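You operate a simulated robot arm through the tools that you are given. There is no shell and no other tool. Be economical: measure what you need, move in short steps, check, and stop when the job is done.

The job below is to be done with a simulated two-armed robot. You get a single attempt, and the scene is never put back.

JOB
Take the square sleeve with the blue band and put it on the white side table. Put the pot that says "2" from the packing bench on the deck of the grey cart and the pot that says "3" on the mix card one. Turn the depth dial to WOOD. Open the funnel lid. Any order will do. Set down upright: cup.

It is judged by the outcome, as a careful person would: the job done as asked, and still so three seconds after it is handed in. It fails if anything else is knocked over, pushed out of place, dropped, spilled or broken. Lids that push on must go on centred and level and be pressed home; caps that screw on are set level and turned clockwise until they are tight.

ROBOT AND FRAMES
Two 7-joint arms with fingered hands on one trunk, on a base that drives. Base frame: it is fixed to the floor where the robot stands at the start and does not move with it; the origin is under the middle of the robot, x ahead of it, y to its left, z up. Lengths are in mm, angles in degrees, forces in N, time in s.
The left shoulder is at the start at [42, 92, 1084], the right one opposite. With the tool pointing down near the work surface each hand reaches from about 320 to 560 mm from the robot's upright axis, wherever it stands, measured 20 degrees to its own side. Places, roughly: cup marked four, cup marked three, cup marked two [500, 250, 1000]; deck of the grey cart [-400, -2700, 900]; depth dial [800, 900, 900]; funnel lid [-6600, 3100, 500]; mix card one [500, 750, 750]; square sleeve with the blue band (3x3x4 cm) [500, 0, 900]; white side table [-2400, -2700, 800]. Payload 2.1 kg a hand.
Tool frame (each hand has its own): the origin (TCP) lies between the finger pads and is the grasp point; the fingertips stand 20 mm ahead of it; z points along the fingers, y is the line along which they close. The gripper opens to 68 mm. The gripper's body begins 23 mm behind the TCP. The gripper is a hand of 5 fingers: y runs from the thumb to the fingers, the wrist lies at [-10, -79, -131] in the tool frame.
Orientation is told as [roll, pitch, yaw] about the base's x, y, z axes, in that order, counted from this pose: with the fingers straight down and the wrist toward the robot, the tool's x, y and z point along [0, 1, 0], [1, 0, 0] and [0, 0, -1] of the base frame.

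CONTROLS
- The arms move only by the tool apply_moves. It takes "left_deltas", "right_deltas" or both (then of equal length, played together; a hand with none holds still); each is a list of rows, each a list of 6 numbers: the turn, a rotation vector about the tool's x, y, z in degrees, then the shift along the tool's x, y, z in mm. In form: [[wx, wy, wz, dx, dy, dz], ...]. A call has 1 to 20 rows; each row shifts and turns the commanded pose from where the row before left it, along the tool's axes as they then stand. Rows are played at 5 a second. More than 50 mm and 8.6 degrees between two rows, and nothing of the call is played. A pose out of reach is approached as far as the arm can. The call stops where the force on the tool passes 40 N (or 10 N more than at its start, if that is more) or the arm is blocked; 0.2 s more then pass. In this call time passes only in rows, and 0.2 s behind the last. It gives the time, the measured TCP pose, the force on the tool (base axes), the opening and the grip force at its end, in the units of the frame above (readings bear some noise), with the torque about the TCP (base axes, N m) and any sound that the robot's microphone picked up, and new pictures: "views" is both (left out), scene, wrist or none (wrist: the cameras of the hands that moved).
- Cameras (640 x 400 px; columns grow to the right, rows downward): "scene" is now at [120.8, 27.5, 1235.4]; the picture's right is [0.31, -0.95, 0.00], its down [-0.56, -0.18, -0.81] and it looks along [0.77, 0.25, -0.59] (base axes); focal length 272 px, centre (320, 200). "left" rides on the left gripper at [-54, -58, -72] in its tool frame; the picture's right is [-0.57, -0.39, 0.73], its down [0.73, -0.64, 0.23] and it looks along [0.38, 0.66, 0.65] (tool axes); focal length 226 px, centre (320, 200). "right" rides on the right gripper at [54, -58, -72] in its tool frame; the picture's right is [-0.57, 0.39, -0.73], its down [-0.73, -0.64, 0.23] and it looks along [-0.38, 0.66, 0.65] (tool axes); focal length 226 px, centre (320, 200). There is no depth. A picture from a camera that has moved, and an enlarged one, comes with that camera's place and axes in the base frame and with its lens.
- slide_trunk(by): slides the trunk up (or, below 0, down) by that many mm; the arms and the scene camera ride with it, the base frame stays. It gives what a move gives, with no picture.
- base_move(legs): drives the robot by 1 to 6 legs, each [ahead, left, turn to the left] in mm, mm and degrees, along the robot's own axes; the way and the turn of a leg run together, so that a leg with both is an arc; at most 1500 mm and 180 degrees a leg. The arms and the cameras ride along, it lands a little off, and it stops where it bumps. It gives what a move gives, and a new picture of the scene camera.
- set_fingers(index, middle, ring, little, thumb_bend, thumb_turn, hand): sets how far each is bent, from 0 (flat) to 100 (curled in); at 30 the hand is open as for a grip, at 70 the pads meet at the TCP. One left out holds its place. A second passes; each finger stops where it meets its share of the squeeze, and holds until it gets a number again. It is the only way to open and close the hand. It gives what a move gives, with no picture; readings hold the bend of each and the force on index, middle, ring, little, thumb and palm. thumb_turn goes from beside the hand (0) to across from the fingers (100), as for a grip.
- head_to(pan, tilt): turns the head with the scene camera to pan (to the left, within 86 degrees either way) and tilt (down, from -29 to 69), counted from straight ahead of the robot. It gives what a move gives, and a new picture of the scene camera.
- inspect(camera, box): a new picture of the part [left, top, right, bottom] of that camera's present view, enlarged. It takes no simulated time.
- hand_in(): hands the job in; it is judged then, once.

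Work in short steps. Places have to be worked out from the pictures, the camera data and where the tool is seen: move nearer, look again, correct. Check each grasp and each placing, and mend what went wrong. You have 165 turns and 260 pictures in all, those below and enlarged ones among them. Open the grippers and draw the arms clear of the work before you hand the job in, unless the task says otherwise.

The tools are called after "Request:" as a command line: name --argument value ..., lists and objects as JSON in quotes. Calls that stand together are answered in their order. apply_moves: Moves the arms, as the interface text tells. Its arguments: {"type":"object","properties":{"left_deltas":{"type":"array","items":{"type":"array","items":{"type":"number"}}},"right_deltas":{"type":"array","items":{"type":"array","items":{"type":"number"}}},"views":{"type":"string","enum":["both","scene","wrist","none"]}},"required":[]} The other tools are called the same way: slide_trunk (by) slides the trunk up or down; set_fingers (index, middle, ring, little, thumb_bend, thumb_turn, hand) moves the fingers one by one; base_move (legs) drives the base; head_to (pan, tilt) turns the head that bears the scene camera; inspect (camera, box) takes an enlarged picture of a part of a camera's view; hand_in () hands the job in.

At the start:

```text
time_s: 0.0
left_ee_pos: [292.4, 294.0, 1076.4]
left_tcp_rot: [0.0, 0.0, 0.1]
left_force: [0.4, 0.9, -0.6]
left_ft_torque: [0.03, 0.02, -0.01]
left_width: 67.6
left_grasp_force: 0.1
left_shape: jaw
left_bend: [30.0, 30.0, 30.0, 30.0, 30.0, 98.0]
left_finger forces: [0.1, 0.0, 0.0, 0.0, 0.0, 0.0]
right_ee_pos: [358.7, 15.2, 1077.1]
right_tcp_rot: [0.0, -0.1, 0.1]
right_force: [0.8, -0.3, -0.5]
right_ft_torque: [0.02, 0.02, 0.0]
right_width: 67.8
right_grasp_force: 0.0
right_shape: jaw
right_bend: [30.0, 30.0, 30.0, 30.0, 30.0, 98.0]
right_finger forces: [0.0, 0.0, 0.0, 0.1, 0.0, 0.1]
trunk travel left (down, up): [-325.0, 579.0]
robot x, y, heading: [-1.3, 2.9, 0.1]
head pan, tilt: [18.3, 35.9]
```

scene: 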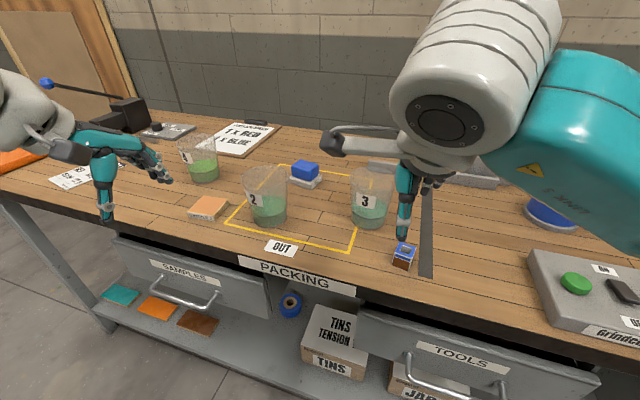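
right: 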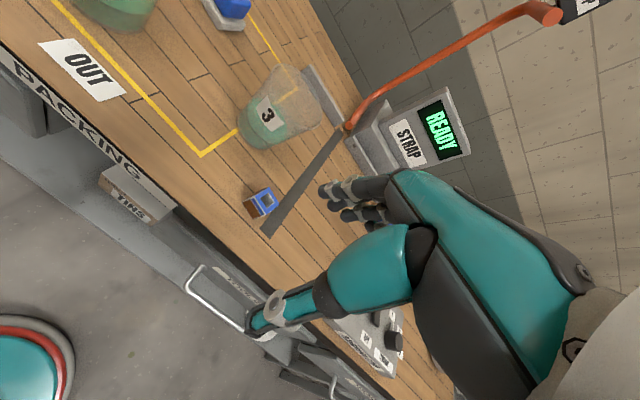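
left: 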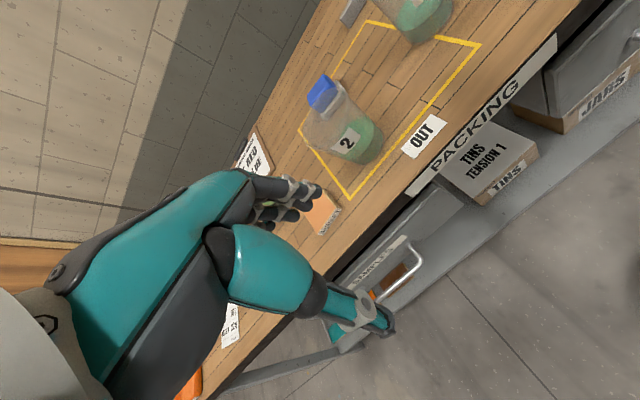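

The bench holds pots 2, 3, 4 (open, with liquid) and the small blue-banded sleeve. I look closer at the details first, and around.

Request:
inspect --camera "scene" --box '[160, 100, 480, 300]'

Request:
head_to --pan 60 --tilt 30

```text
2.00 times, centred on (320, 200) of scene
camera zoom: at [120.8, 27.5, 1235.4], right [0.31, -0.95, 0.0], down [-0.56, -0.18, -0.81], along [0.77, 0.25, -0.59], focal length 545 px, centre (320, 200)
```

zoom: 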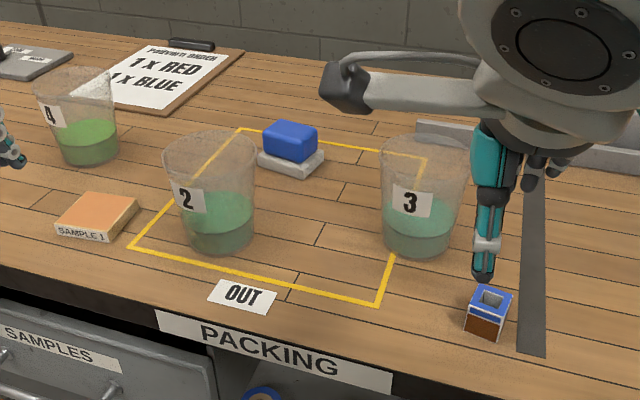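

```text
time_s: 1.1
left_ee_pos: [293.3, 292.5, 1076.9]
left_tcp_rot: [0.1, 0.1, -0.1]
left_force: [-0.1, 0.2, 0.0]
left_ft_torque: [-0.01, 0.01, -0.02]
left_width: 67.8
left_grasp_force: 0.1
left_shape: jaw
left_bend: [30.0, 30.0, 30.0, 30.0, 30.0, 98.0]
left_finger forces: [0.1, 0.1, 0.1, 0.0, 0.0, 0.1]
right_ee_pos: [360.8, 15.5, 1076.0]
right_tcp_rot: [0.1, 0.1, -0.1]
right_force: [-0.2, -0.3, 0.2]
right_ft_torque: [0.0, 0.01, 0.03]
right_width: 67.6
right_grasp_force: 0.1
right_shape: jaw
right_bend: [30.0, 30.0, 30.0, 30.0, 30.0, 98.0]
right_finger forces: [0.0, 0.0, 0.1, 0.0, 0.1, 0.0]
trunk travel left (down, up): [-325.0, 579.0]
robot x, y, heading: [-2.4, 0.5, 0.0]
head pan, tilt: [60.0, 30.0]
camera scene: at [83.0, 78.2, 1244.5], right [0.87, -0.5, 0.0], down [-0.25, -0.43, -0.87], along [0.43, 0.75, -0.5], focal length 272 px, centre (320, 200)
```

scene: 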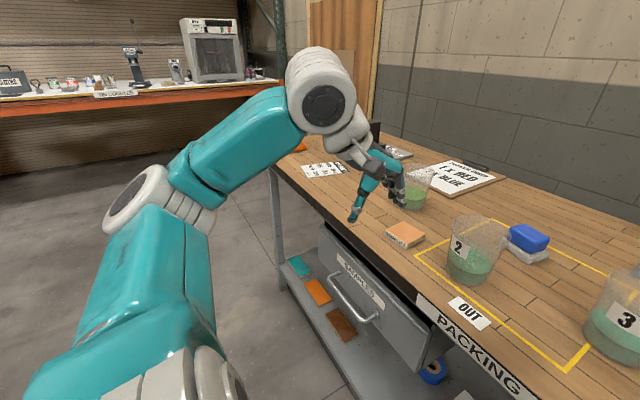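

Table top seems at z≈855. I zoom in on the card area and pan the other way as well.

Request:
inspect --camera "scene" --box '[270, 110, 510, 260]'

Request:
inspect --camera "scene" --box '[0, 0, 320, 200]'

Request:
head_to --pan -80 --tilt 15

```text
2.67 times, centred on (390, 185) of scene
camera zoom: at [83.0, 78.2, 1244.5], right [0.87, -0.5, 0.0], down [-0.25, -0.43, -0.87], along [0.43, 0.75, -0.5], focal length 727 px, centre (133, 240)
```

zoom: 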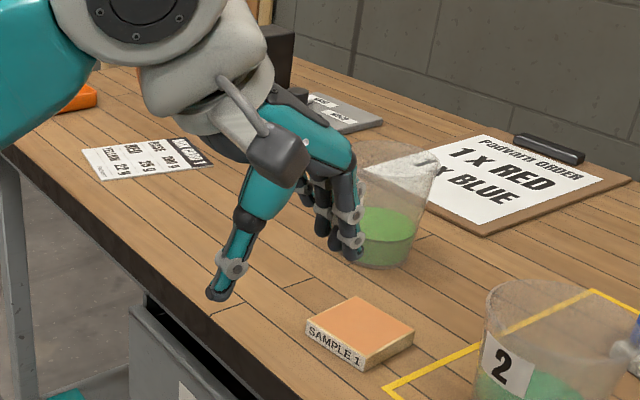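

```text
2.00 times, centred on (160, 100) of scene
camera zoom: at [83.0, 78.2, 1244.5], right [0.87, -0.5, 0.0], down [-0.25, -0.43, -0.87], along [0.43, 0.75, -0.5], focal length 545 px, centre (640, 400)
```

zoom: 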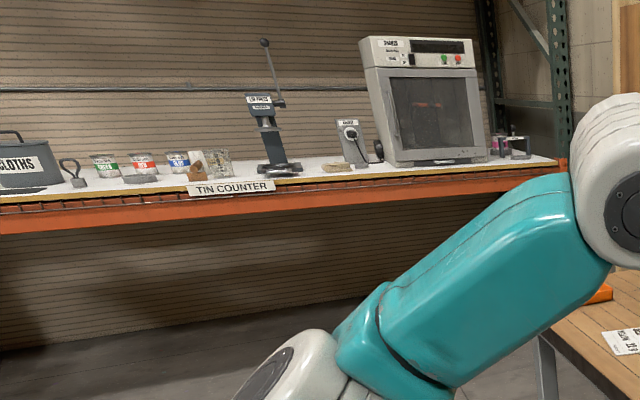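

```text
time_s: 3.3
left_ee_pos: [292.7, 293.3, 1075.9]
left_tcp_rot: [0.1, 0.0, 0.0]
left_force: [-0.3, 0.6, -0.3]
left_ft_torque: [0.01, 0.0, -0.02]
left_width: 67.5
left_grasp_force: 0.0
left_shape: jaw
left_bend: [30.0, 30.0, 30.0, 30.0, 30.0, 98.0]
left_finger forces: [0.0, 0.0, 0.0, 0.1, 0.0, 0.1]
right_ee_pos: [360.1, 15.4, 1076.5]
right_tcp_rot: [0.1, -0.1, 0.0]
right_force: [0.5, 0.5, -0.6]
right_ft_torque: [0.0, 0.0, 0.01]
right_width: 67.5
right_grasp_force: 0.1
right_shape: jaw
right_bend: [30.0, 30.0, 30.0, 30.0, 30.0, 98.0]
right_finger forces: [0.0, 0.1, 0.1, 0.0, 0.0, 0.0]
trunk travel left (down, up): [-325.0, 579.0]
robot x, y, heading: [-2.2, 0.4, -0.1]
head pan, tilt: [-80.0, 15.0]
camera scene: at [54.0, -92.0, 1268.8], right [-0.98, -0.17, 0.0], down [-0.05, 0.25, -0.97], along [0.17, -0.95, -0.26], focal length 272 px, centre (320, 200)
```

scene: 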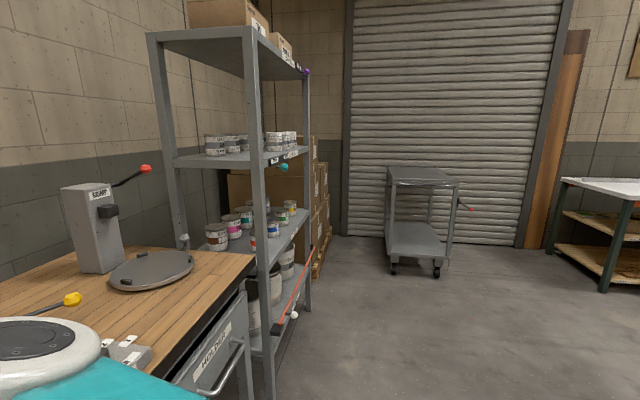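

The cart stands near (-400,-2700) and the white table to its right. I test how wide the hand opens with fingers flat, and look straight at the bench.

Request:
set_fingers --hand "right" --index 0 --middle 0 --ring 0 --little 0 --thumb_bend 0

Request:
head_to --pan 15 --tilt 45

Request:
inspect --camera "right" --box '[160, 0, 480, 200]'

```text
time_s: 4.3
left_ee_pos: [292.8, 293.5, 1076.1]
left_tcp_rot: [-0.1, 0.0, 0.0]
left_force: [-0.2, -0.3, -0.1]
left_ft_torque: [-0.01, 0.0, 0.0]
left_width: 67.7
left_grasp_force: 0.0
left_shape: jaw
left_bend: [30.0, 30.0, 30.0, 30.0, 30.0, 98.0]
left_finger forces: [0.0, 0.0, 0.0, 0.1, 0.0, 0.0]
right_ee_pos: [360.8, 14.7, 1077.0]
right_tcp_rot: [0.0, 0.0, 0.0]
right_force: [-0.5, 0.1, -0.2]
right_ft_torque: [-0.05, -0.01, 0.01]
right_width: 100.7
right_grasp_force: 0.1
right_shape: fingers
right_bend: [0.0, 0.0, 0.0, 0.0, 1.0, 98.0]
right_finger forces: [0.0, 0.0, 0.1, 0.0, 0.0, 0.0]
trunk travel left (down, up): [-325.0, 579.0]
robot x, y, heading: [2.7, 2.2, 0.1]
head pan, tilt: [-80.0, 15.0]
```

```text
time_s: 6.0
left_ee_pos: [291.4, 294.1, 1076.5]
left_tcp_rot: [0.0, 0.0, 0.1]
left_force: [-0.3, -0.2, 0.2]
left_ft_torque: [0.02, 0.0, -0.02]
left_width: 67.5
left_grasp_force: 0.0
left_shape: jaw
left_bend: [30.0, 30.0, 30.0, 30.0, 30.0, 98.0]
left_finger forces: [0.0, 0.0, 0.0, 0.0, 0.0, 0.0]
right_ee_pos: [358.9, 13.9, 1076.2]
right_tcp_rot: [0.1, 0.0, 0.0]
right_force: [0.2, 0.6, 0.0]
right_ft_torque: [-0.01, 0.01, -0.02]
right_width: 100.2
right_grasp_force: 0.0
right_shape: fingers
right_bend: [0.0, 0.0, 0.0, 0.0, 0.0, 98.0]
right_finger forces: [0.0, 0.1, 0.0, 0.1, 0.1, 0.0]
trunk travel left (down, up): [-325.0, 579.0]
robot x, y, heading: [-0.5, -1.0, -0.3]
head pan, tilt: [15.0, 45.0]
camera scene: at [116.3, 20.9, 1221.9], right [0.26, -0.97, 0.0], down [-0.68, -0.18, -0.71], along [0.68, 0.18, -0.71], focal length 272 px, centre (320, 200)
```

scene: 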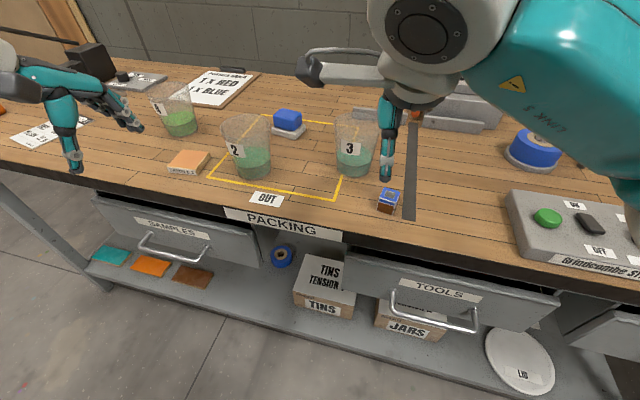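

```text
2.00 times, centred on (320, 100) of right
camera zoom: at [301.5, 69.1, 1148.7], right [0.39, -0.57, 0.73], down [-0.64, -0.73, -0.23], along [0.66, -0.38, -0.65], focal length 452 px, centre (320, 400)
```

zoom: 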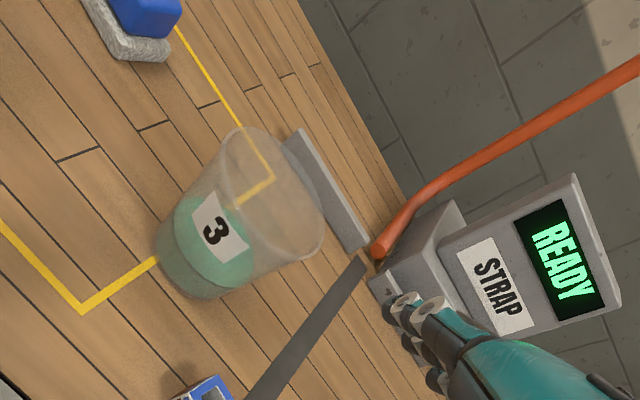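

Flat fingers open to 100 mm, enough for the ~84 mm rim. I drive left and a little ahead so that pot 3 comes into the right hand's best range.

Request:
base_move --legs '[[0, 225, 0], [90, 0, 0]]'

Request:
inspect --camera "right" --box '[0, 0, 640, 400]'

```text
time_s: 8.4
left_ee_pos: [382.9, 520.9, 1076.9]
left_tcp_rot: [0.1, -0.1, 0.0]
left_force: [0.1, 0.4, -0.7]
left_ft_torque: [0.0, -0.01, -0.03]
left_width: 67.5
left_grasp_force: 0.0
left_shape: jaw
left_bend: [30.0, 30.0, 30.0, 30.0, 30.0, 98.0]
left_finger forces: [0.0, 0.0, 0.0, 0.0, 0.0, 0.1]
right_ee_pos: [450.4, 241.2, 1077.0]
right_tcp_rot: [0.1, 0.0, 0.0]
right_force: [0.7, 0.0, -0.4]
right_ft_torque: [0.0, -0.03, 0.01]
right_width: 100.4
right_grasp_force: 0.1
right_shape: fingers
right_bend: [0.0, 0.0, 0.0, 0.0, 0.0, 98.0]
right_finger forces: [0.1, 0.1, 0.0, 0.1, 0.0, 0.0]
trunk travel left (down, up): [-325.0, 579.0]
robot x, y, heading: [93.0, 223.5, 0.1]
head pan, tilt: [15.0, 45.0]
camera scene: at [207.0, 248.8, 1221.9], right [0.26, -0.97, 0.0], down [-0.68, -0.18, -0.71], along [0.68, 0.18, -0.71], focal length 272 px, centre (320, 200)
```

scene: 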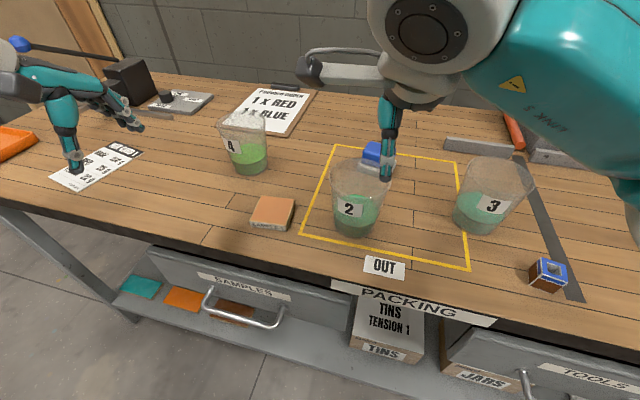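

```text
1.00 times, centred on (320, 200) of right (not enlarged: the box is as wide or as high as the picture)
camera zoom: at [392.3, 296.9, 1148.6], right [0.39, -0.57, 0.73], down [-0.64, -0.73, -0.23], along [0.66, -0.38, -0.65], focal length 226 px, centre (320, 200)
```

zoom: 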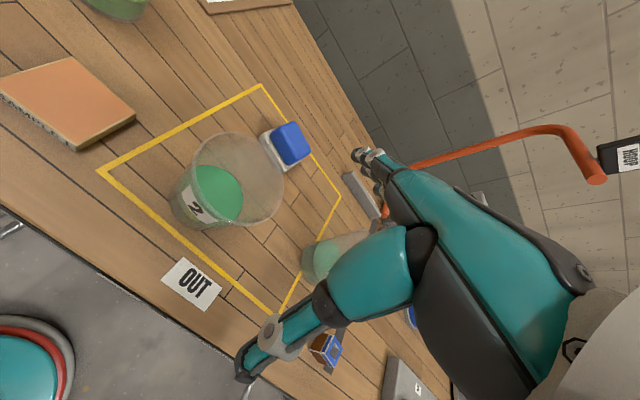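

Table top is z≈850; pot 2 at ≈[514,267], pot 3 at ≈[577,63], rims at z≈960. I move the right hand above pot 3.

Request:
apply_moves --right_deltas '[[0, 0, 0, -35, 25, 0], [0, 0, 0, -35, 25, 0], [0, 0, 0, -36, 26, 0], [0, 0, 0, -36, 26, 0], [0, 0, 0, -36, 25, 0], [0, 0, 0, 0, 0, 25]]' --views "both"

```text
time_s: 9.8
left_ee_pos: [382.9, 521.4, 1077.0]
left_tcp_rot: [-0.1, 0.0, -0.1]
left_force: [-0.4, 0.0, -0.2]
left_ft_torque: [0.02, -0.01, -0.03]
left_width: 67.7
left_grasp_force: 0.1
left_shape: jaw
left_bend: [30.0, 30.0, 30.0, 30.0, 30.0, 98.0]
left_finger forces: [0.1, 0.0, 0.0, 0.1, 0.0, 0.0]
right_ee_pos: [577.6, 66.0, 1051.6]
right_tcp_rot: [-0.1, 0.0, -0.1]
right_force: [0.2, 0.3, 0.9]
right_ft_torque: [-0.01, -0.06, 0.02]
right_width: 100.8
right_grasp_force: 0.1
right_shape: fingers
right_bend: [0.0, 0.0, 0.0, 0.0, 0.0, 98.0]
right_finger forces: [0.0, 0.0, 0.1, 0.0, 0.1, 0.1]
trunk travel left (down, up): [-325.0, 579.0]
robot x, y, heading: [91.1, 224.9, 0.2]
head pan, tilt: [15.0, 45.0]
camera scene: at [207.0, 248.7, 1221.9], right [0.26, -0.97, 0.0], down [-0.68, -0.18, -0.71], along [0.68, 0.18, -0.71], focal length 272 px, centre (320, 200)
camera right: at [519.5, 120.1, 1123.3], right [0.39, -0.57, 0.73], down [-0.64, -0.73, -0.23], along [0.66, -0.38, -0.65], focal length 226 px, centre (320, 200)
```

scene: 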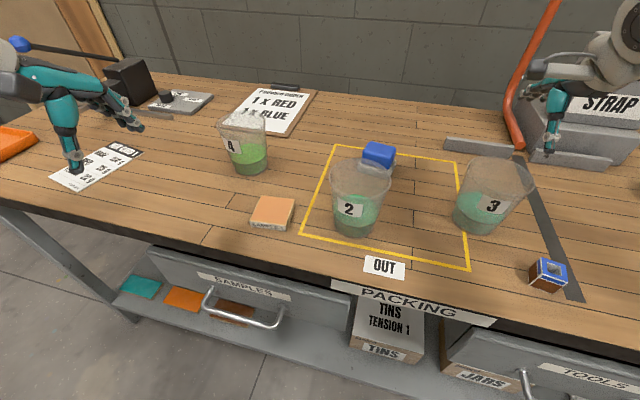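
right: 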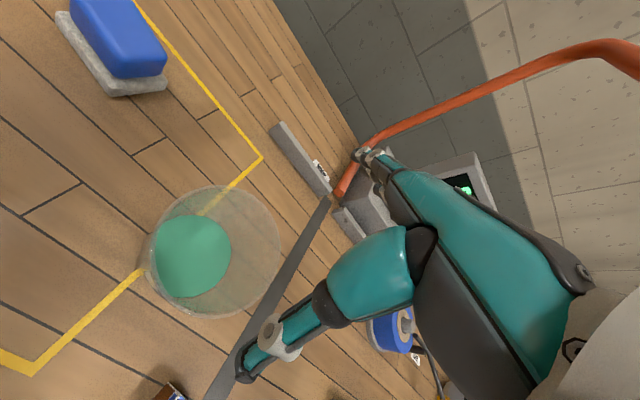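

The rim size needs to be measured well; I zoom in on pot 3 from both cameras.

Request:
inspect --camera "scene" --box '[420, 140, 580, 240]'

Request:
inspect --camera "right" --box '[120, 160, 440, 360]'

```text
4.00 times, centred on (500, 190) of scene
camera zoom: at [207.0, 248.7, 1221.9], right [0.26, -0.97, 0.0], down [-0.68, -0.18, -0.71], along [0.68, 0.18, -0.71], focal length 1090 px, centre (-400, 240)
```

zoom: 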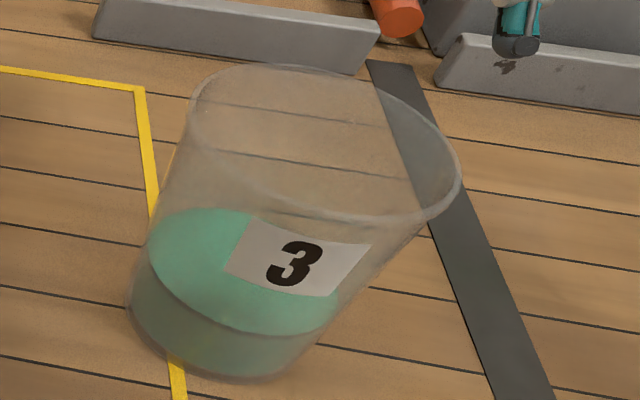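

```text
2.00 times, centred on (280, 260) of right
camera zoom: at [519.5, 120.1, 1123.3], right [0.39, -0.57, 0.73], down [-0.64, -0.73, -0.23], along [0.66, -0.38, -0.65], focal length 452 px, centre (400, 80)
```

zoom: 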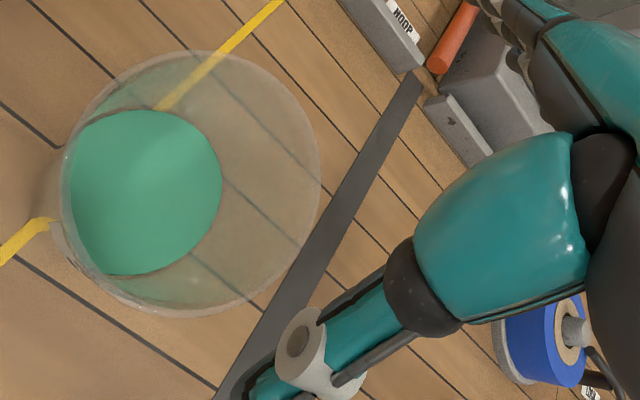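

Rim measures ≈92 mm at z≈959, centre ≈[577,70]: the clearance is small. I aim the head at the hand to see the fingers against the cup.

Request:
head_to --pan -25 --tilt 30

Request:
inspect --camera "scene" --box '[200, 80, 440, 230]'

```text
time_s: 10.9
left_ee_pos: [382.9, 521.6, 1075.6]
left_tcp_rot: [-0.1, 0.0, 0.0]
left_force: [0.7, -0.9, -0.2]
left_ft_torque: [-0.02, -0.01, 0.01]
left_width: 67.7
left_grasp_force: 0.1
left_shape: jaw
left_bend: [30.0, 30.0, 30.0, 30.0, 30.0, 98.0]
left_finger forces: [0.0, 0.0, 0.0, 0.0, 0.1, 0.0]
right_ee_pos: [577.9, 65.0, 1051.7]
right_tcp_rot: [0.1, 0.1, -0.1]
right_force: [-0.2, -0.1, 0.8]
right_ft_torque: [0.0, 0.02, 0.0]
right_width: 100.7
right_grasp_force: 0.0
right_shape: fingers
right_bend: [0.0, 0.0, 0.0, 0.0, 0.0, 98.0]
right_finger forces: [0.0, 0.1, 0.0, 0.0, 0.0, 0.0]
trunk travel left (down, up): [-325.0, 579.0]
robot x, y, heading: [88.8, 229.6, 0.1]
head pan, tilt: [-25.0, 30.0]
camera scene: at [210.4, 189.5, 1244.5], right [-0.42, -0.91, 0.0], down [-0.45, 0.21, -0.87], along [0.78, -0.37, -0.5], focal length 272 px, centre (320, 200)
```

scene: 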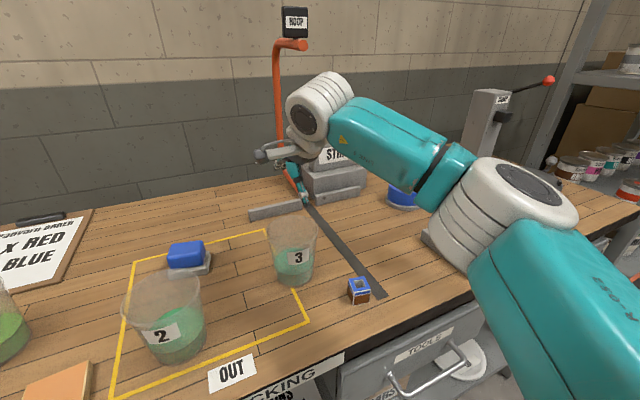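

```text
2.67 times, centred on (320, 155) of scene
camera zoom: at [210.4, 189.5, 1244.5], right [-0.42, -0.91, 0.0], down [-0.45, 0.21, -0.87], along [0.78, -0.37, -0.5], focal length 727 px, centre (320, 320)
```

zoom: 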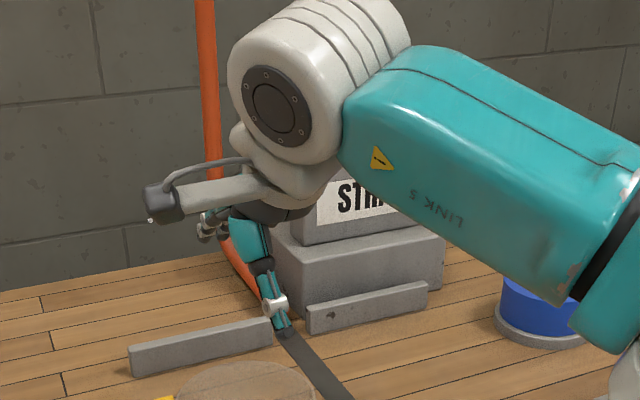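

Thumb and fingers look symmetric about the TCP. I shift 6 mm in +y, lower to z≈1003 and remeasure the rim from the wrist camera.

Request:
apply_moves --right_deltas '[[0, 0, 0, 6, 0, 24], [0, 0, 0, 0, 0, 24]]' --views "wrist"

Request:
inspect --camera "right" --box '[80, 150, 400, 350]'

Request:
inspect --camera "scene" --box '[220, 140, 380, 240]'

```text
time_s: 11.5
left_ee_pos: [383.9, 520.9, 1076.5]
left_tcp_rot: [0.0, 0.0, 0.0]
left_force: [-0.2, 1.1, -0.1]
left_ft_torque: [-0.01, -0.02, 0.0]
left_width: 67.8
left_grasp_force: 0.1
left_shape: jaw
left_bend: [30.0, 30.0, 30.0, 30.0, 30.0, 98.0]
left_finger forces: [0.1, 0.0, 0.0, 0.0, 0.0, 0.0]
right_ee_pos: [578.1, 70.9, 1003.8]
right_tcp_rot: [0.0, 0.0, 0.0]
right_force: [0.3, 1.0, 0.7]
right_ft_torque: [0.0, -0.02, -0.04]
right_width: 100.4
right_grasp_force: 0.0
right_shape: fingers
right_bend: [0.0, 0.0, 0.0, 0.0, 0.0, 98.0]
right_finger forces: [0.0, 0.0, 0.0, 0.0, 0.0, 0.0]
trunk travel left (down, up): [-325.0, 579.0]
robot x, y, heading: [90.6, 230.0, 0.0]
head pan, tilt: [-25.0, 30.0]
camera right: at [519.8, 126.1, 1074.6], right [0.39, -0.57, 0.73], down [-0.64, -0.73, -0.23], along [0.66, -0.38, -0.65], focal length 226 px, centre (320, 200)
```

right: 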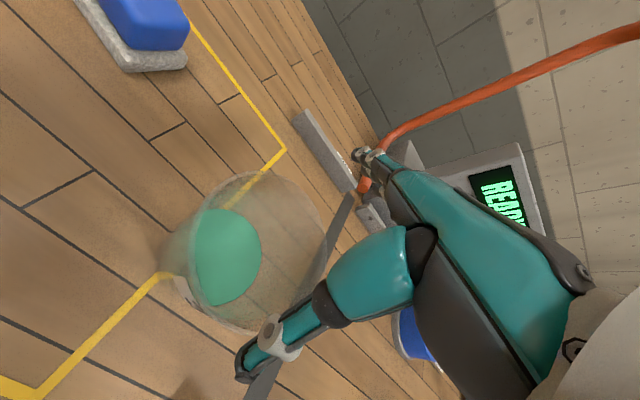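

```text
2.00 times, centred on (240, 250) of right
camera zoom: at [519.8, 126.1, 1074.6], right [0.39, -0.57, 0.73], down [-0.64, -0.73, -0.23], along [0.66, -0.38, -0.65], focal length 452 px, centre (480, 100)
```

zoom: 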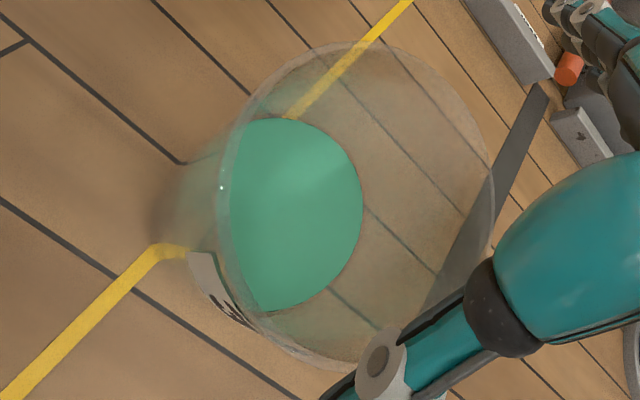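

```text
4.00 times, centred on (300, 190) of scene
camera zoom: at [210.4, 189.4, 1244.5], right [-0.42, -0.91, 0.0], down [-0.45, 0.21, -0.87], along [0.78, -0.37, -0.5], focal length 1090 px, centre (400, 240)
```

zoom: 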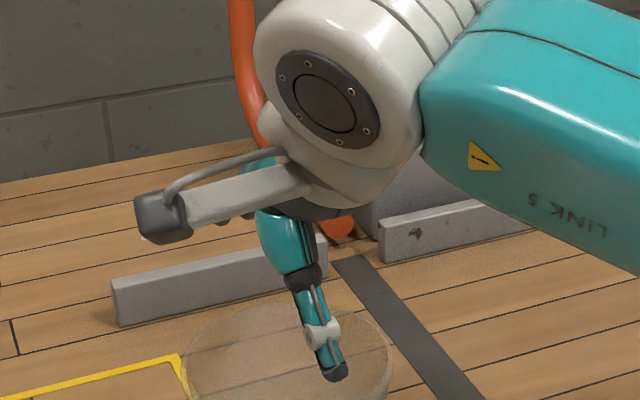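

Fit gives rim centre ≈[578,71], D≈92, in line with the TCP. I go down 26 mm and check the thumb against the rim.

Request:
apply_moves --right_deltas '[[0, 0, 0, 0, 0, 13], [0, 0, 0, 0, 0, 13]]' --views "none"

Request:
inspect --camera "scene" --box '[240, 180, 400, 280]'

Request:
inspect --camera "right" --box '[160, 100, 480, 300]'

```text
time_s: 12.1
left_ee_pos: [382.8, 521.3, 1076.5]
left_tcp_rot: [0.0, 0.0, 0.0]
left_force: [0.6, 0.1, 0.0]
left_ft_torque: [-0.01, -0.01, 0.0]
left_width: 67.8
left_grasp_force: 0.2
left_shape: jaw
left_bend: [30.0, 30.0, 30.0, 30.0, 30.0, 98.0]
left_finger forces: [0.0, 0.0, 0.1, 0.1, 0.0, 0.0]
right_ee_pos: [577.6, 71.2, 977.9]
right_tcp_rot: [0.0, -0.1, 0.0]
right_force: [0.6, -1.0, 0.3]
right_ft_torque: [-0.01, -0.01, 0.01]
right_width: 100.7
right_grasp_force: 0.1
right_shape: fingers
right_bend: [0.0, 0.0, 0.0, 0.0, 0.0, 98.0]
right_finger forces: [0.0, 0.0, 0.0, 0.1, 0.0, 0.1]
trunk travel left (down, up): [-325.0, 579.0]
robot x, y, heading: [91.3, 227.0, 0.2]
head pan, tilt: [-25.0, 30.0]
```

```text
4.00 times, centred on (320, 230) of scene
camera zoom: at [210.4, 189.4, 1244.5], right [-0.42, -0.91, 0.0], down [-0.45, 0.21, -0.87], along [0.78, -0.37, -0.5], focal length 1090 px, centre (320, 80)
```

zoom: 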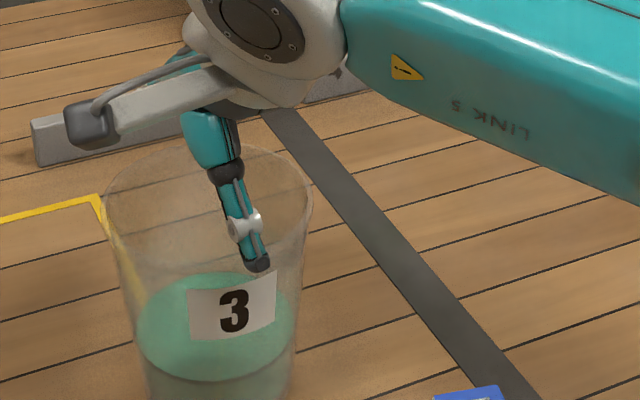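

```text
2.00 times, centred on (320, 200) of right
camera zoom: at [519.3, 126.2, 1050.1], right [0.39, -0.57, 0.73], down [-0.64, -0.73, -0.23], along [0.66, -0.38, -0.65], focal length 452 px, centre (320, 200)
```

zoom: 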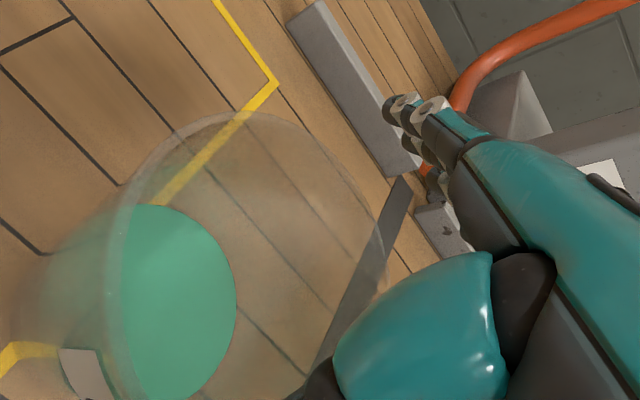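

Thumb seems outside the rim in front. I zoom tighter to find the near rim edge.

Request:
inspect --camera "scene" --box '[260, 210, 324, 250]'

```text
10.00 times, centred on (292, 230) of scene
camera zoom: at [210.4, 189.4, 1244.5], right [-0.42, -0.91, 0.0], down [-0.45, 0.21, -0.87], along [0.78, -0.37, -0.5], focal length 2725 px, centre (600, -100)
```

zoom: 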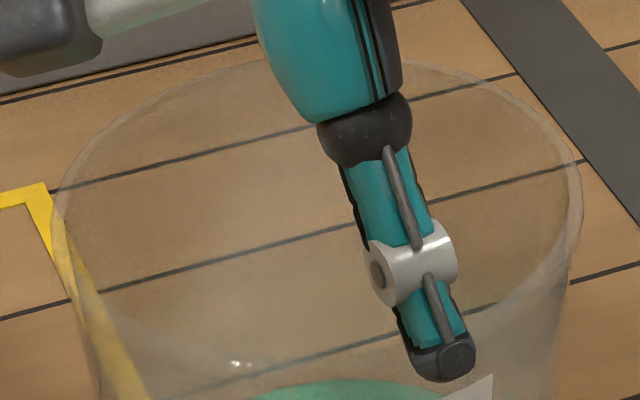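

Thumb clears the near rim by several mm, so I shift 2 mm forward and go down in small steps while checking force.

Request:
apply_moves --right_deltas '[[0, 0, 0, 0, 2, 6], [0, 0, 0, 0, 0, 6], [0, 0, 0, 0, 0, 6]]' --views "none"

Request:
inspect --camera "scene" --box '[244, 200, 340, 260]'

Request:
inspect --camera "right" --box '[240, 100, 400, 200]'

```text
time_s: 12.9
left_ee_pos: [380.5, 521.8, 1077.4]
left_tcp_rot: [0.0, -0.2, 0.0]
left_force: [-0.1, -0.5, 0.2]
left_ft_torque: [-0.01, -0.02, 0.02]
left_width: 67.7
left_grasp_force: 0.0
left_shape: jaw
left_bend: [30.0, 30.0, 30.0, 30.0, 30.0, 98.0]
left_finger forces: [0.0, 0.0, 0.0, 0.0, 0.0, 0.0]
right_ee_pos: [577.9, 71.8, 963.3]
right_tcp_rot: [0.1, -0.3, 0.0]
right_force: [-3.7, 1.2, 30.3]
right_ft_torque: [-0.05, 1.34, -0.01]
right_width: 102.3
right_grasp_force: 14.7
right_shape: fingers
right_bend: [0.0, 0.0, 0.0, 0.0, 0.0, 98.0]
right_finger forces: [0.0, 0.0, 0.0, 0.0, 29.4, 0.1]
trunk travel left (down, up): [-325.0, 579.0]
robot x, y, heading: [92.2, 229.7, 0.1]
head pan, tilt: [-25.0, 30.0]
```

```text
6.67 times, centred on (292, 230) of scene
camera zoom: at [207.7, 190.2, 1245.3], right [-0.42, -0.91, 0.0], down [-0.45, 0.21, -0.87], along [0.79, -0.37, -0.5], focal length 1817 px, centre (507, 0)
```

zoom: 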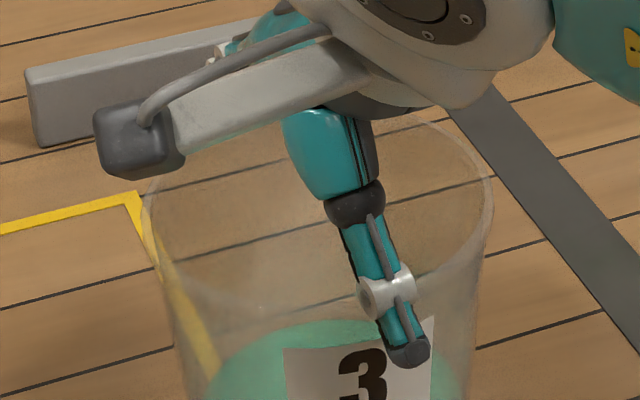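

```text
4.00 times, centred on (320, 150) of right
camera zoom: at [519.1, 125.6, 1035.0], right [0.38, -0.57, 0.73], down [-0.64, -0.73, -0.23], along [0.67, -0.38, -0.64], focal length 904 px, centre (320, 400)
```

zoom: 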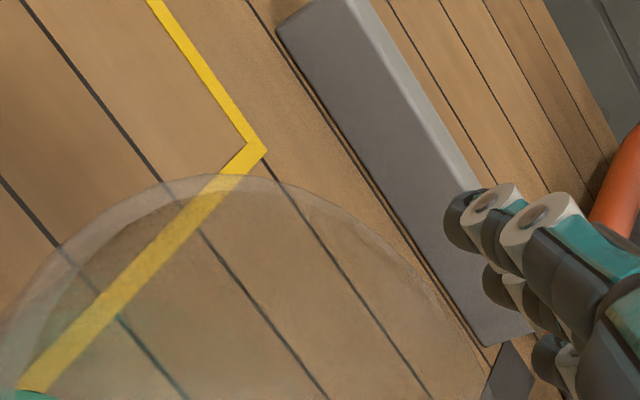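

The thumb touched the rim (29 N on it), and the fingers turn out to splay much wider than the thumb. I lift off at once and shift 10 mm back toward the robot.

Request:
apply_moves --right_deltas '[[0, 0, 0, 0, 0, -20], [0, 0, 0, 0, -10, 0]]' --views "both"

Request:
inspect --camera "scene" --box '[240, 180, 368, 260]'

```text
time_s: 13.5
left_ee_pos: [381.9, 521.8, 1077.1]
left_tcp_rot: [0.0, 0.0, 0.0]
left_force: [-0.4, 0.7, -0.1]
left_ft_torque: [0.0, -0.03, 0.0]
left_width: 67.7
left_grasp_force: 0.0
left_shape: jaw
left_bend: [30.0, 30.0, 30.0, 30.0, 30.0, 98.0]
left_finger forces: [0.0, 0.0, 0.1, 0.0, 0.1, 0.0]
right_ee_pos: [570.2, 70.1, 979.7]
right_tcp_rot: [0.1, 0.1, 0.1]
right_force: [0.8, 0.3, 0.0]
right_ft_torque: [0.01, -0.01, -0.02]
right_width: 100.6
right_grasp_force: 0.1
right_shape: fingers
right_bend: [0.0, 0.0, 0.0, 0.0, 0.0, 98.0]
right_finger forces: [0.0, 0.0, 0.0, 0.0, 0.0, 0.0]
trunk travel left (down, up): [-325.0, 579.0]
robot x, y, heading: [89.5, 230.9, -0.1]
head pan, tilt: [-25.0, 30.0]
camera scene: at [210.5, 189.5, 1244.4], right [-0.42, -0.91, 0.0], down [-0.45, 0.21, -0.87], along [0.78, -0.37, -0.5], focal length 272 px, centre (320, 200)
camera right: at [511.6, 124.3, 1052.0], right [0.39, -0.57, 0.73], down [-0.64, -0.73, -0.23], along [0.66, -0.38, -0.65], focal length 226 px, centre (320, 200)
```

scene: 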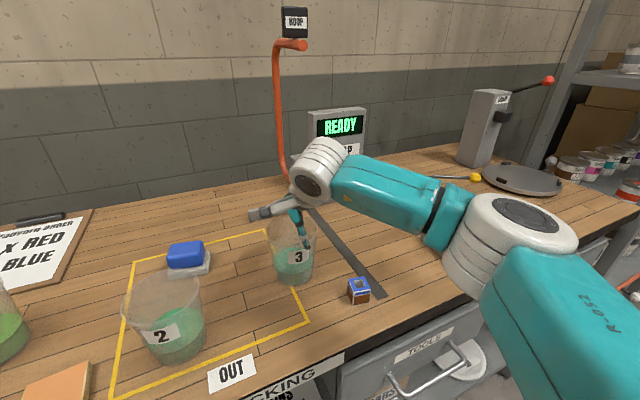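
right: 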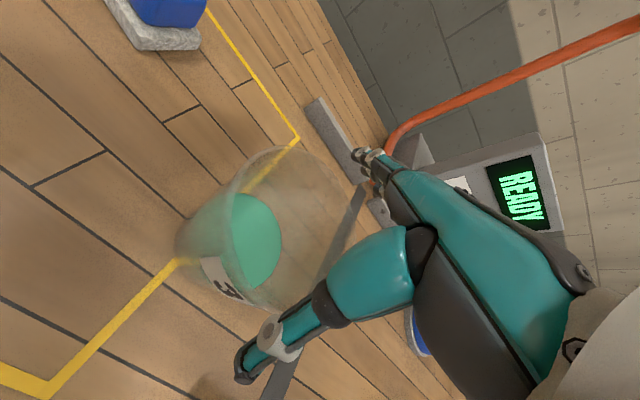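

```text
5.00 times, centred on (304, 220) of scene
camera zoom: at [210.5, 189.5, 1244.4], right [-0.42, -0.91, 0.0], down [-0.45, 0.21, -0.87], along [0.78, -0.37, -0.5], focal length 1363 px, centre (400, 100)
```

zoom: 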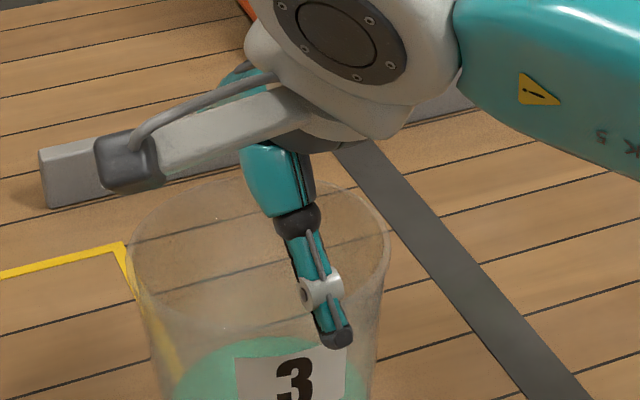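

Cup stands unharmed. Descend again with the thumb now ~10 mm clear of the rim, checking force midway.

Request:
apply_moves --right_deltas '[[0, 0, 0, 0, -2, 6], [0, 0, 0, 0, 0, 6], [0, 0, 0, 0, 0, 5]]' --views "none"

```text
time_s: 14.3
left_ee_pos: [383.7, 520.2, 1077.5]
left_tcp_rot: [0.0, 0.0, 0.0]
left_force: [0.2, 0.8, 0.3]
left_ft_torque: [0.0, -0.02, -0.01]
left_width: 67.9
left_grasp_force: 0.1
left_shape: jaw
left_bend: [30.0, 30.0, 30.0, 30.0, 30.0, 98.0]
left_finger forces: [0.0, 0.1, 0.0, 0.1, 0.0, 0.1]
right_ee_pos: [567.5, 69.9, 962.6]
right_tcp_rot: [0.0, 0.0, 0.0]
right_force: [1.3, -0.7, 0.5]
right_ft_torque: [0.0, -0.02, 0.04]
right_width: 101.4
right_grasp_force: 0.4
right_shape: fingers
right_bend: [0.0, 0.0, 0.0, 0.0, 0.0, 98.0]
right_finger forces: [0.3, 0.0, 0.1, 0.1, 0.0, 0.1]
trunk travel left (down, up): [-325.0, 579.0]
robot x, y, heading: [91.6, 228.1, 0.0]
head pan, tilt: [-25.0, 30.0]
```

Index reads a slight 0.3 N; I check the finger side from the wrist camera before going on.

Request:
inspect --camera "right" --box '[200, 80, 440, 230]'

Request:
inspect --camera "scene" --box '[240, 180, 368, 260]'

```text
2.67 times, centred on (320, 155) of right
camera zoom: at [509.6, 125.3, 1034.0], right [0.39, -0.57, 0.73], down [-0.64, -0.73, -0.23], along [0.66, -0.38, -0.65], focal length 603 px, centre (320, 320)
```

zoom: 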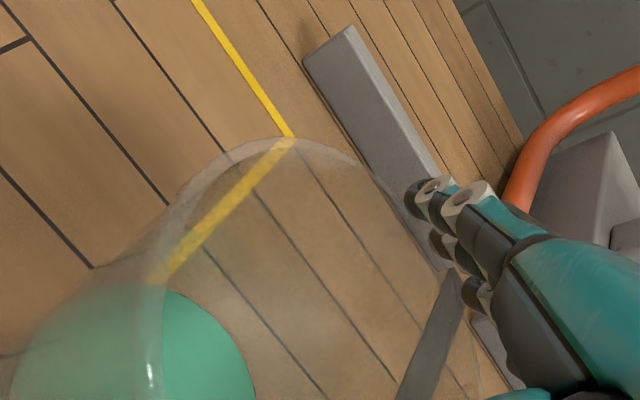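

```text
5.00 times, centred on (304, 220) of scene
camera zoom: at [210.3, 189.4, 1244.6], right [-0.42, -0.91, 0.0], down [-0.45, 0.21, -0.87], along [0.78, -0.37, -0.5], focal length 1363 px, centre (400, 100)
```

zoom: 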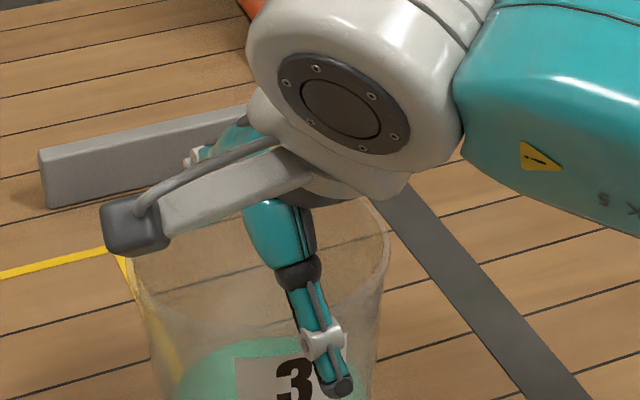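

Fingertips are just outside the far rim, touching lightly. I move 4 mm forward to split the clearance and continue down.

Request:
apply_moves --right_deltas '[[0, 0, 0, 0, 4, 0], [0, 0, 0, 0, 0, 5], [0, 0, 0, 0, 0, 4]]' --views "none"

```text
time_s: 15.1
left_ee_pos: [382.2, 520.6, 1077.3]
left_tcp_rot: [0.0, 0.0, 0.0]
left_force: [0.1, 0.2, -0.2]
left_ft_torque: [0.03, -0.01, -0.01]
left_width: 67.5
left_grasp_force: 0.2
left_shape: jaw
left_bend: [30.0, 30.0, 30.0, 30.0, 30.0, 98.0]
left_finger forces: [0.0, 0.1, 0.0, 0.0, 0.0, 0.0]
right_ee_pos: [569.8, 70.8, 954.7]
right_tcp_rot: [0.0, -0.2, 0.1]
right_force: [-2.2, -0.6, 12.2]
right_ft_torque: [0.04, 0.07, 0.0]
right_width: 103.7
right_grasp_force: 5.3
right_shape: fingers
right_bend: [0.0, 0.0, 0.0, 0.0, 0.0, 98.0]
right_finger forces: [2.3, 1.1, 0.3, 0.0, 6.8, 0.1]
trunk travel left (down, up): [-325.0, 579.0]
robot x, y, heading: [93.2, 227.1, 0.1]
head pan, tilt: [-25.0, 30.0]
```

Both sides now touch the rim snugly (thumb 7 N, fingers 2 N), with the tips below the rim. I close the fingers from here and read the grip.

Request:
set_fingers --hand "right" --index 60 --middle 60 --ring 60 --little 60 --thumb_bend 60

Request:
inspect --camera "right" --box '[0, 0, 640, 400]'

Request:
inspect --camera "scene" --box '[208, 170, 400, 290]'

```text
time_s: 15.9
left_ee_pos: [382.2, 521.2, 1076.4]
left_tcp_rot: [0.0, -0.1, 0.0]
left_force: [-0.1, -0.4, 0.6]
left_ft_torque: [-0.02, 0.02, 0.04]
left_width: 67.8
left_grasp_force: 0.1
left_shape: jaw
left_bend: [30.0, 30.0, 30.0, 30.0, 30.0, 98.0]
left_finger forces: [0.0, 0.0, 0.1, 0.0, 0.1, 0.0]
right_ee_pos: [571.4, 70.3, 958.1]
right_tcp_rot: [0.0, -0.9, 0.0]
right_force: [-0.4, -1.5, 21.6]
right_ft_torque: [-0.14, -0.42, 0.02]
right_width: 95.0
right_grasp_force: 35.2
right_shape: fingers
right_bend: [5.0, 23.0, 30.0, 19.0, 24.0, 90.0]
right_finger forces: [7.1, 14.1, 11.5, 4.3, 34.0, 0.0]
trunk travel left (down, up): [-325.0, 579.0]
robot x, y, heading: [92.7, 228.5, 0.1]
head pan, tilt: [-25.0, 30.0]
stopped (right hand): the force on the tool passed its limit at 41 N (the readings are from after the stop); the commanded pose is now the measured one
```

```text
1.00 times, centred on (320, 200) of right (not enlarged: the box is as wide or as high as the picture)
camera zoom: at [511.8, 125.2, 1029.5], right [0.38, -0.57, 0.73], down [-0.64, -0.73, -0.24], along [0.67, -0.38, -0.64], focal length 226 px, centre (320, 200)
```

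zoom: 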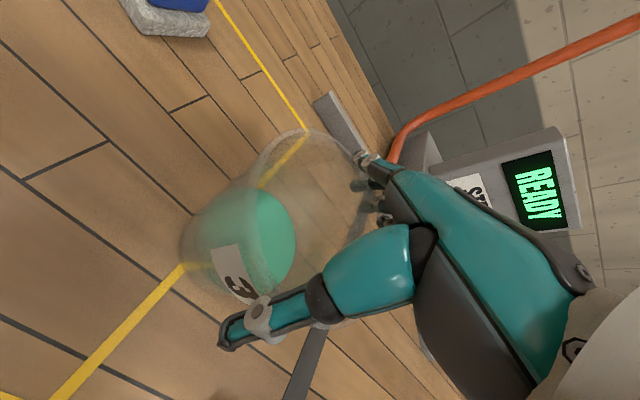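

```text
3.33 times, centred on (304, 230) of scene
camera zoom: at [208.3, 189.8, 1244.7], right [-0.42, -0.91, 0.0], down [-0.45, 0.21, -0.87], along [0.79, -0.37, -0.5], focal length 908 px, centre (373, 100)
```

zoom: 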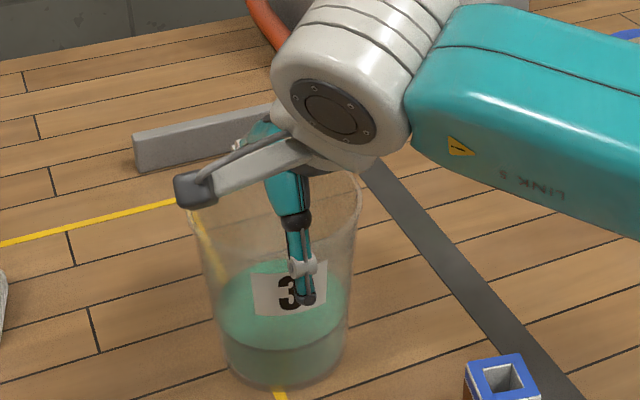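

Grip reads 35 N with all fingers in contact; the squeeze pushed the hand up a little. I lift 10 mm gently to test if it holds.

Request:
apply_moves --right_deltas '[[0, 0, 0, 0, 0, -5], [0, 0, 0, 0, 0, -5]]' --views "none"

Request:
inspect --camera "scene" --box '[208, 170, 400, 290]'

Request:
inspect --camera "right" --box '[160, 100, 480, 300]'

```text
time_s: 16.5
left_ee_pos: [383.5, 520.9, 1076.6]
left_tcp_rot: [0.0, 0.1, 0.0]
left_force: [0.3, -0.6, 0.0]
left_ft_torque: [0.03, -0.02, -0.01]
left_width: 67.8
left_grasp_force: 0.0
left_shape: jaw
left_bend: [30.0, 30.0, 30.0, 30.0, 30.0, 98.0]
left_finger forces: [0.0, 0.0, 0.0, 0.0, 0.0, 0.0]
right_ee_pos: [572.4, 70.7, 964.9]
right_tcp_rot: [0.0, -0.1, 0.0]
right_force: [0.3, 1.0, -1.6]
right_ft_torque: [0.03, -0.02, -0.04]
right_width: 92.9
right_grasp_force: 31.1
right_shape: fingers
right_bend: [7.0, 22.0, 30.0, 21.0, 27.0, 89.0]
right_finger forces: [4.6, 12.8, 9.9, 2.6, 31.2, 0.0]
trunk travel left (down, up): [-325.0, 579.0]
robot x, y, heading: [90.8, 227.4, -0.1]
head pan, tilt: [-25.0, 30.0]
```

```text
3.33 times, centred on (304, 230) of scene
camera zoom: at [210.5, 189.4, 1244.3], right [-0.42, -0.91, 0.0], down [-0.45, 0.21, -0.87], along [0.78, -0.37, -0.5], focal length 908 px, centre (373, 100)
```

zoom: 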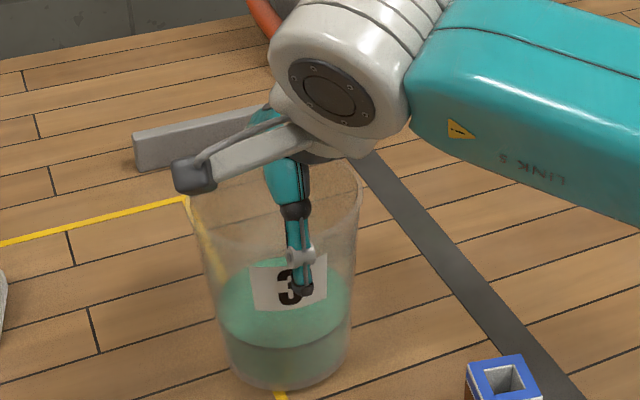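

```text
2.00 times, centred on (320, 200) of right
camera zoom: at [512.9, 125.0, 1036.0], right [0.39, -0.57, 0.73], down [-0.64, -0.73, -0.23], along [0.66, -0.38, -0.65], focal length 452 px, centre (320, 200)
```

zoom: 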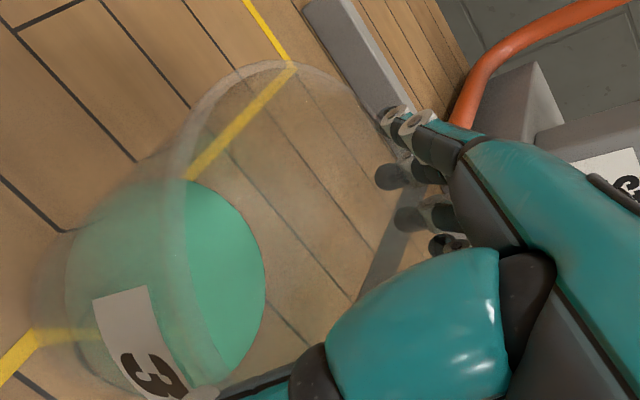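

Unclear whether the cup rose. I lift another 12 mm and compare.

Request:
apply_moves --right_deltas '[[0, 0, 0, 0, 0, -6], [0, 0, 0, 0, 0, -6]]' --views "none"

Request:
inspect --camera "scene" --box '[208, 170, 400, 290]'

```text
time_s: 17.1
left_ee_pos: [382.8, 520.4, 1076.6]
left_tcp_rot: [0.1, 0.0, 0.0]
left_force: [-0.3, -0.4, -0.4]
left_ft_torque: [0.02, -0.02, 0.03]
left_width: 67.7
left_grasp_force: 0.1
left_shape: jaw
left_bend: [30.0, 30.0, 30.0, 30.0, 30.0, 98.0]
left_finger forces: [0.1, 0.0, 0.1, 0.0, 0.0, 0.0]
right_ee_pos: [572.2, 71.8, 976.7]
right_tcp_rot: [0.1, -0.2, 0.0]
right_force: [0.4, 0.5, -0.9]
right_ft_torque: [0.01, -0.02, 0.01]
right_width: 92.9
right_grasp_force: 30.4
right_shape: fingers
right_bend: [7.0, 22.0, 30.0, 21.0, 27.0, 89.0]
right_finger forces: [4.5, 12.7, 9.8, 2.6, 30.9, 0.0]
trunk travel left (down, up): [-325.0, 579.0]
robot x, y, heading: [90.0, 225.8, -0.3]
head pan, tilt: [-25.0, 30.0]
```

```text
3.33 times, centred on (304, 230) of scene
camera zoom: at [210.5, 189.3, 1244.5], right [-0.42, -0.91, 0.0], down [-0.45, 0.21, -0.87], along [0.78, -0.37, -0.5], focal length 908 px, centre (373, 100)
```

zoom: 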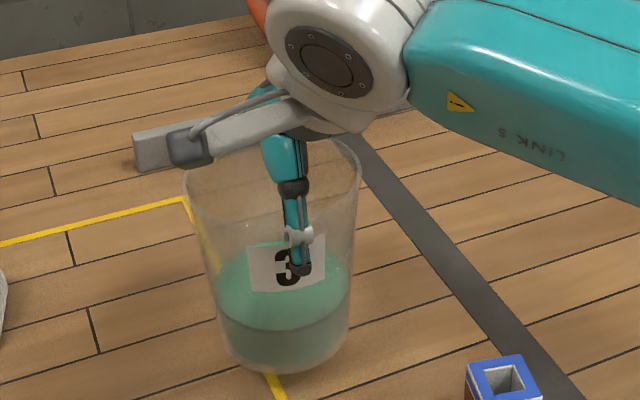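

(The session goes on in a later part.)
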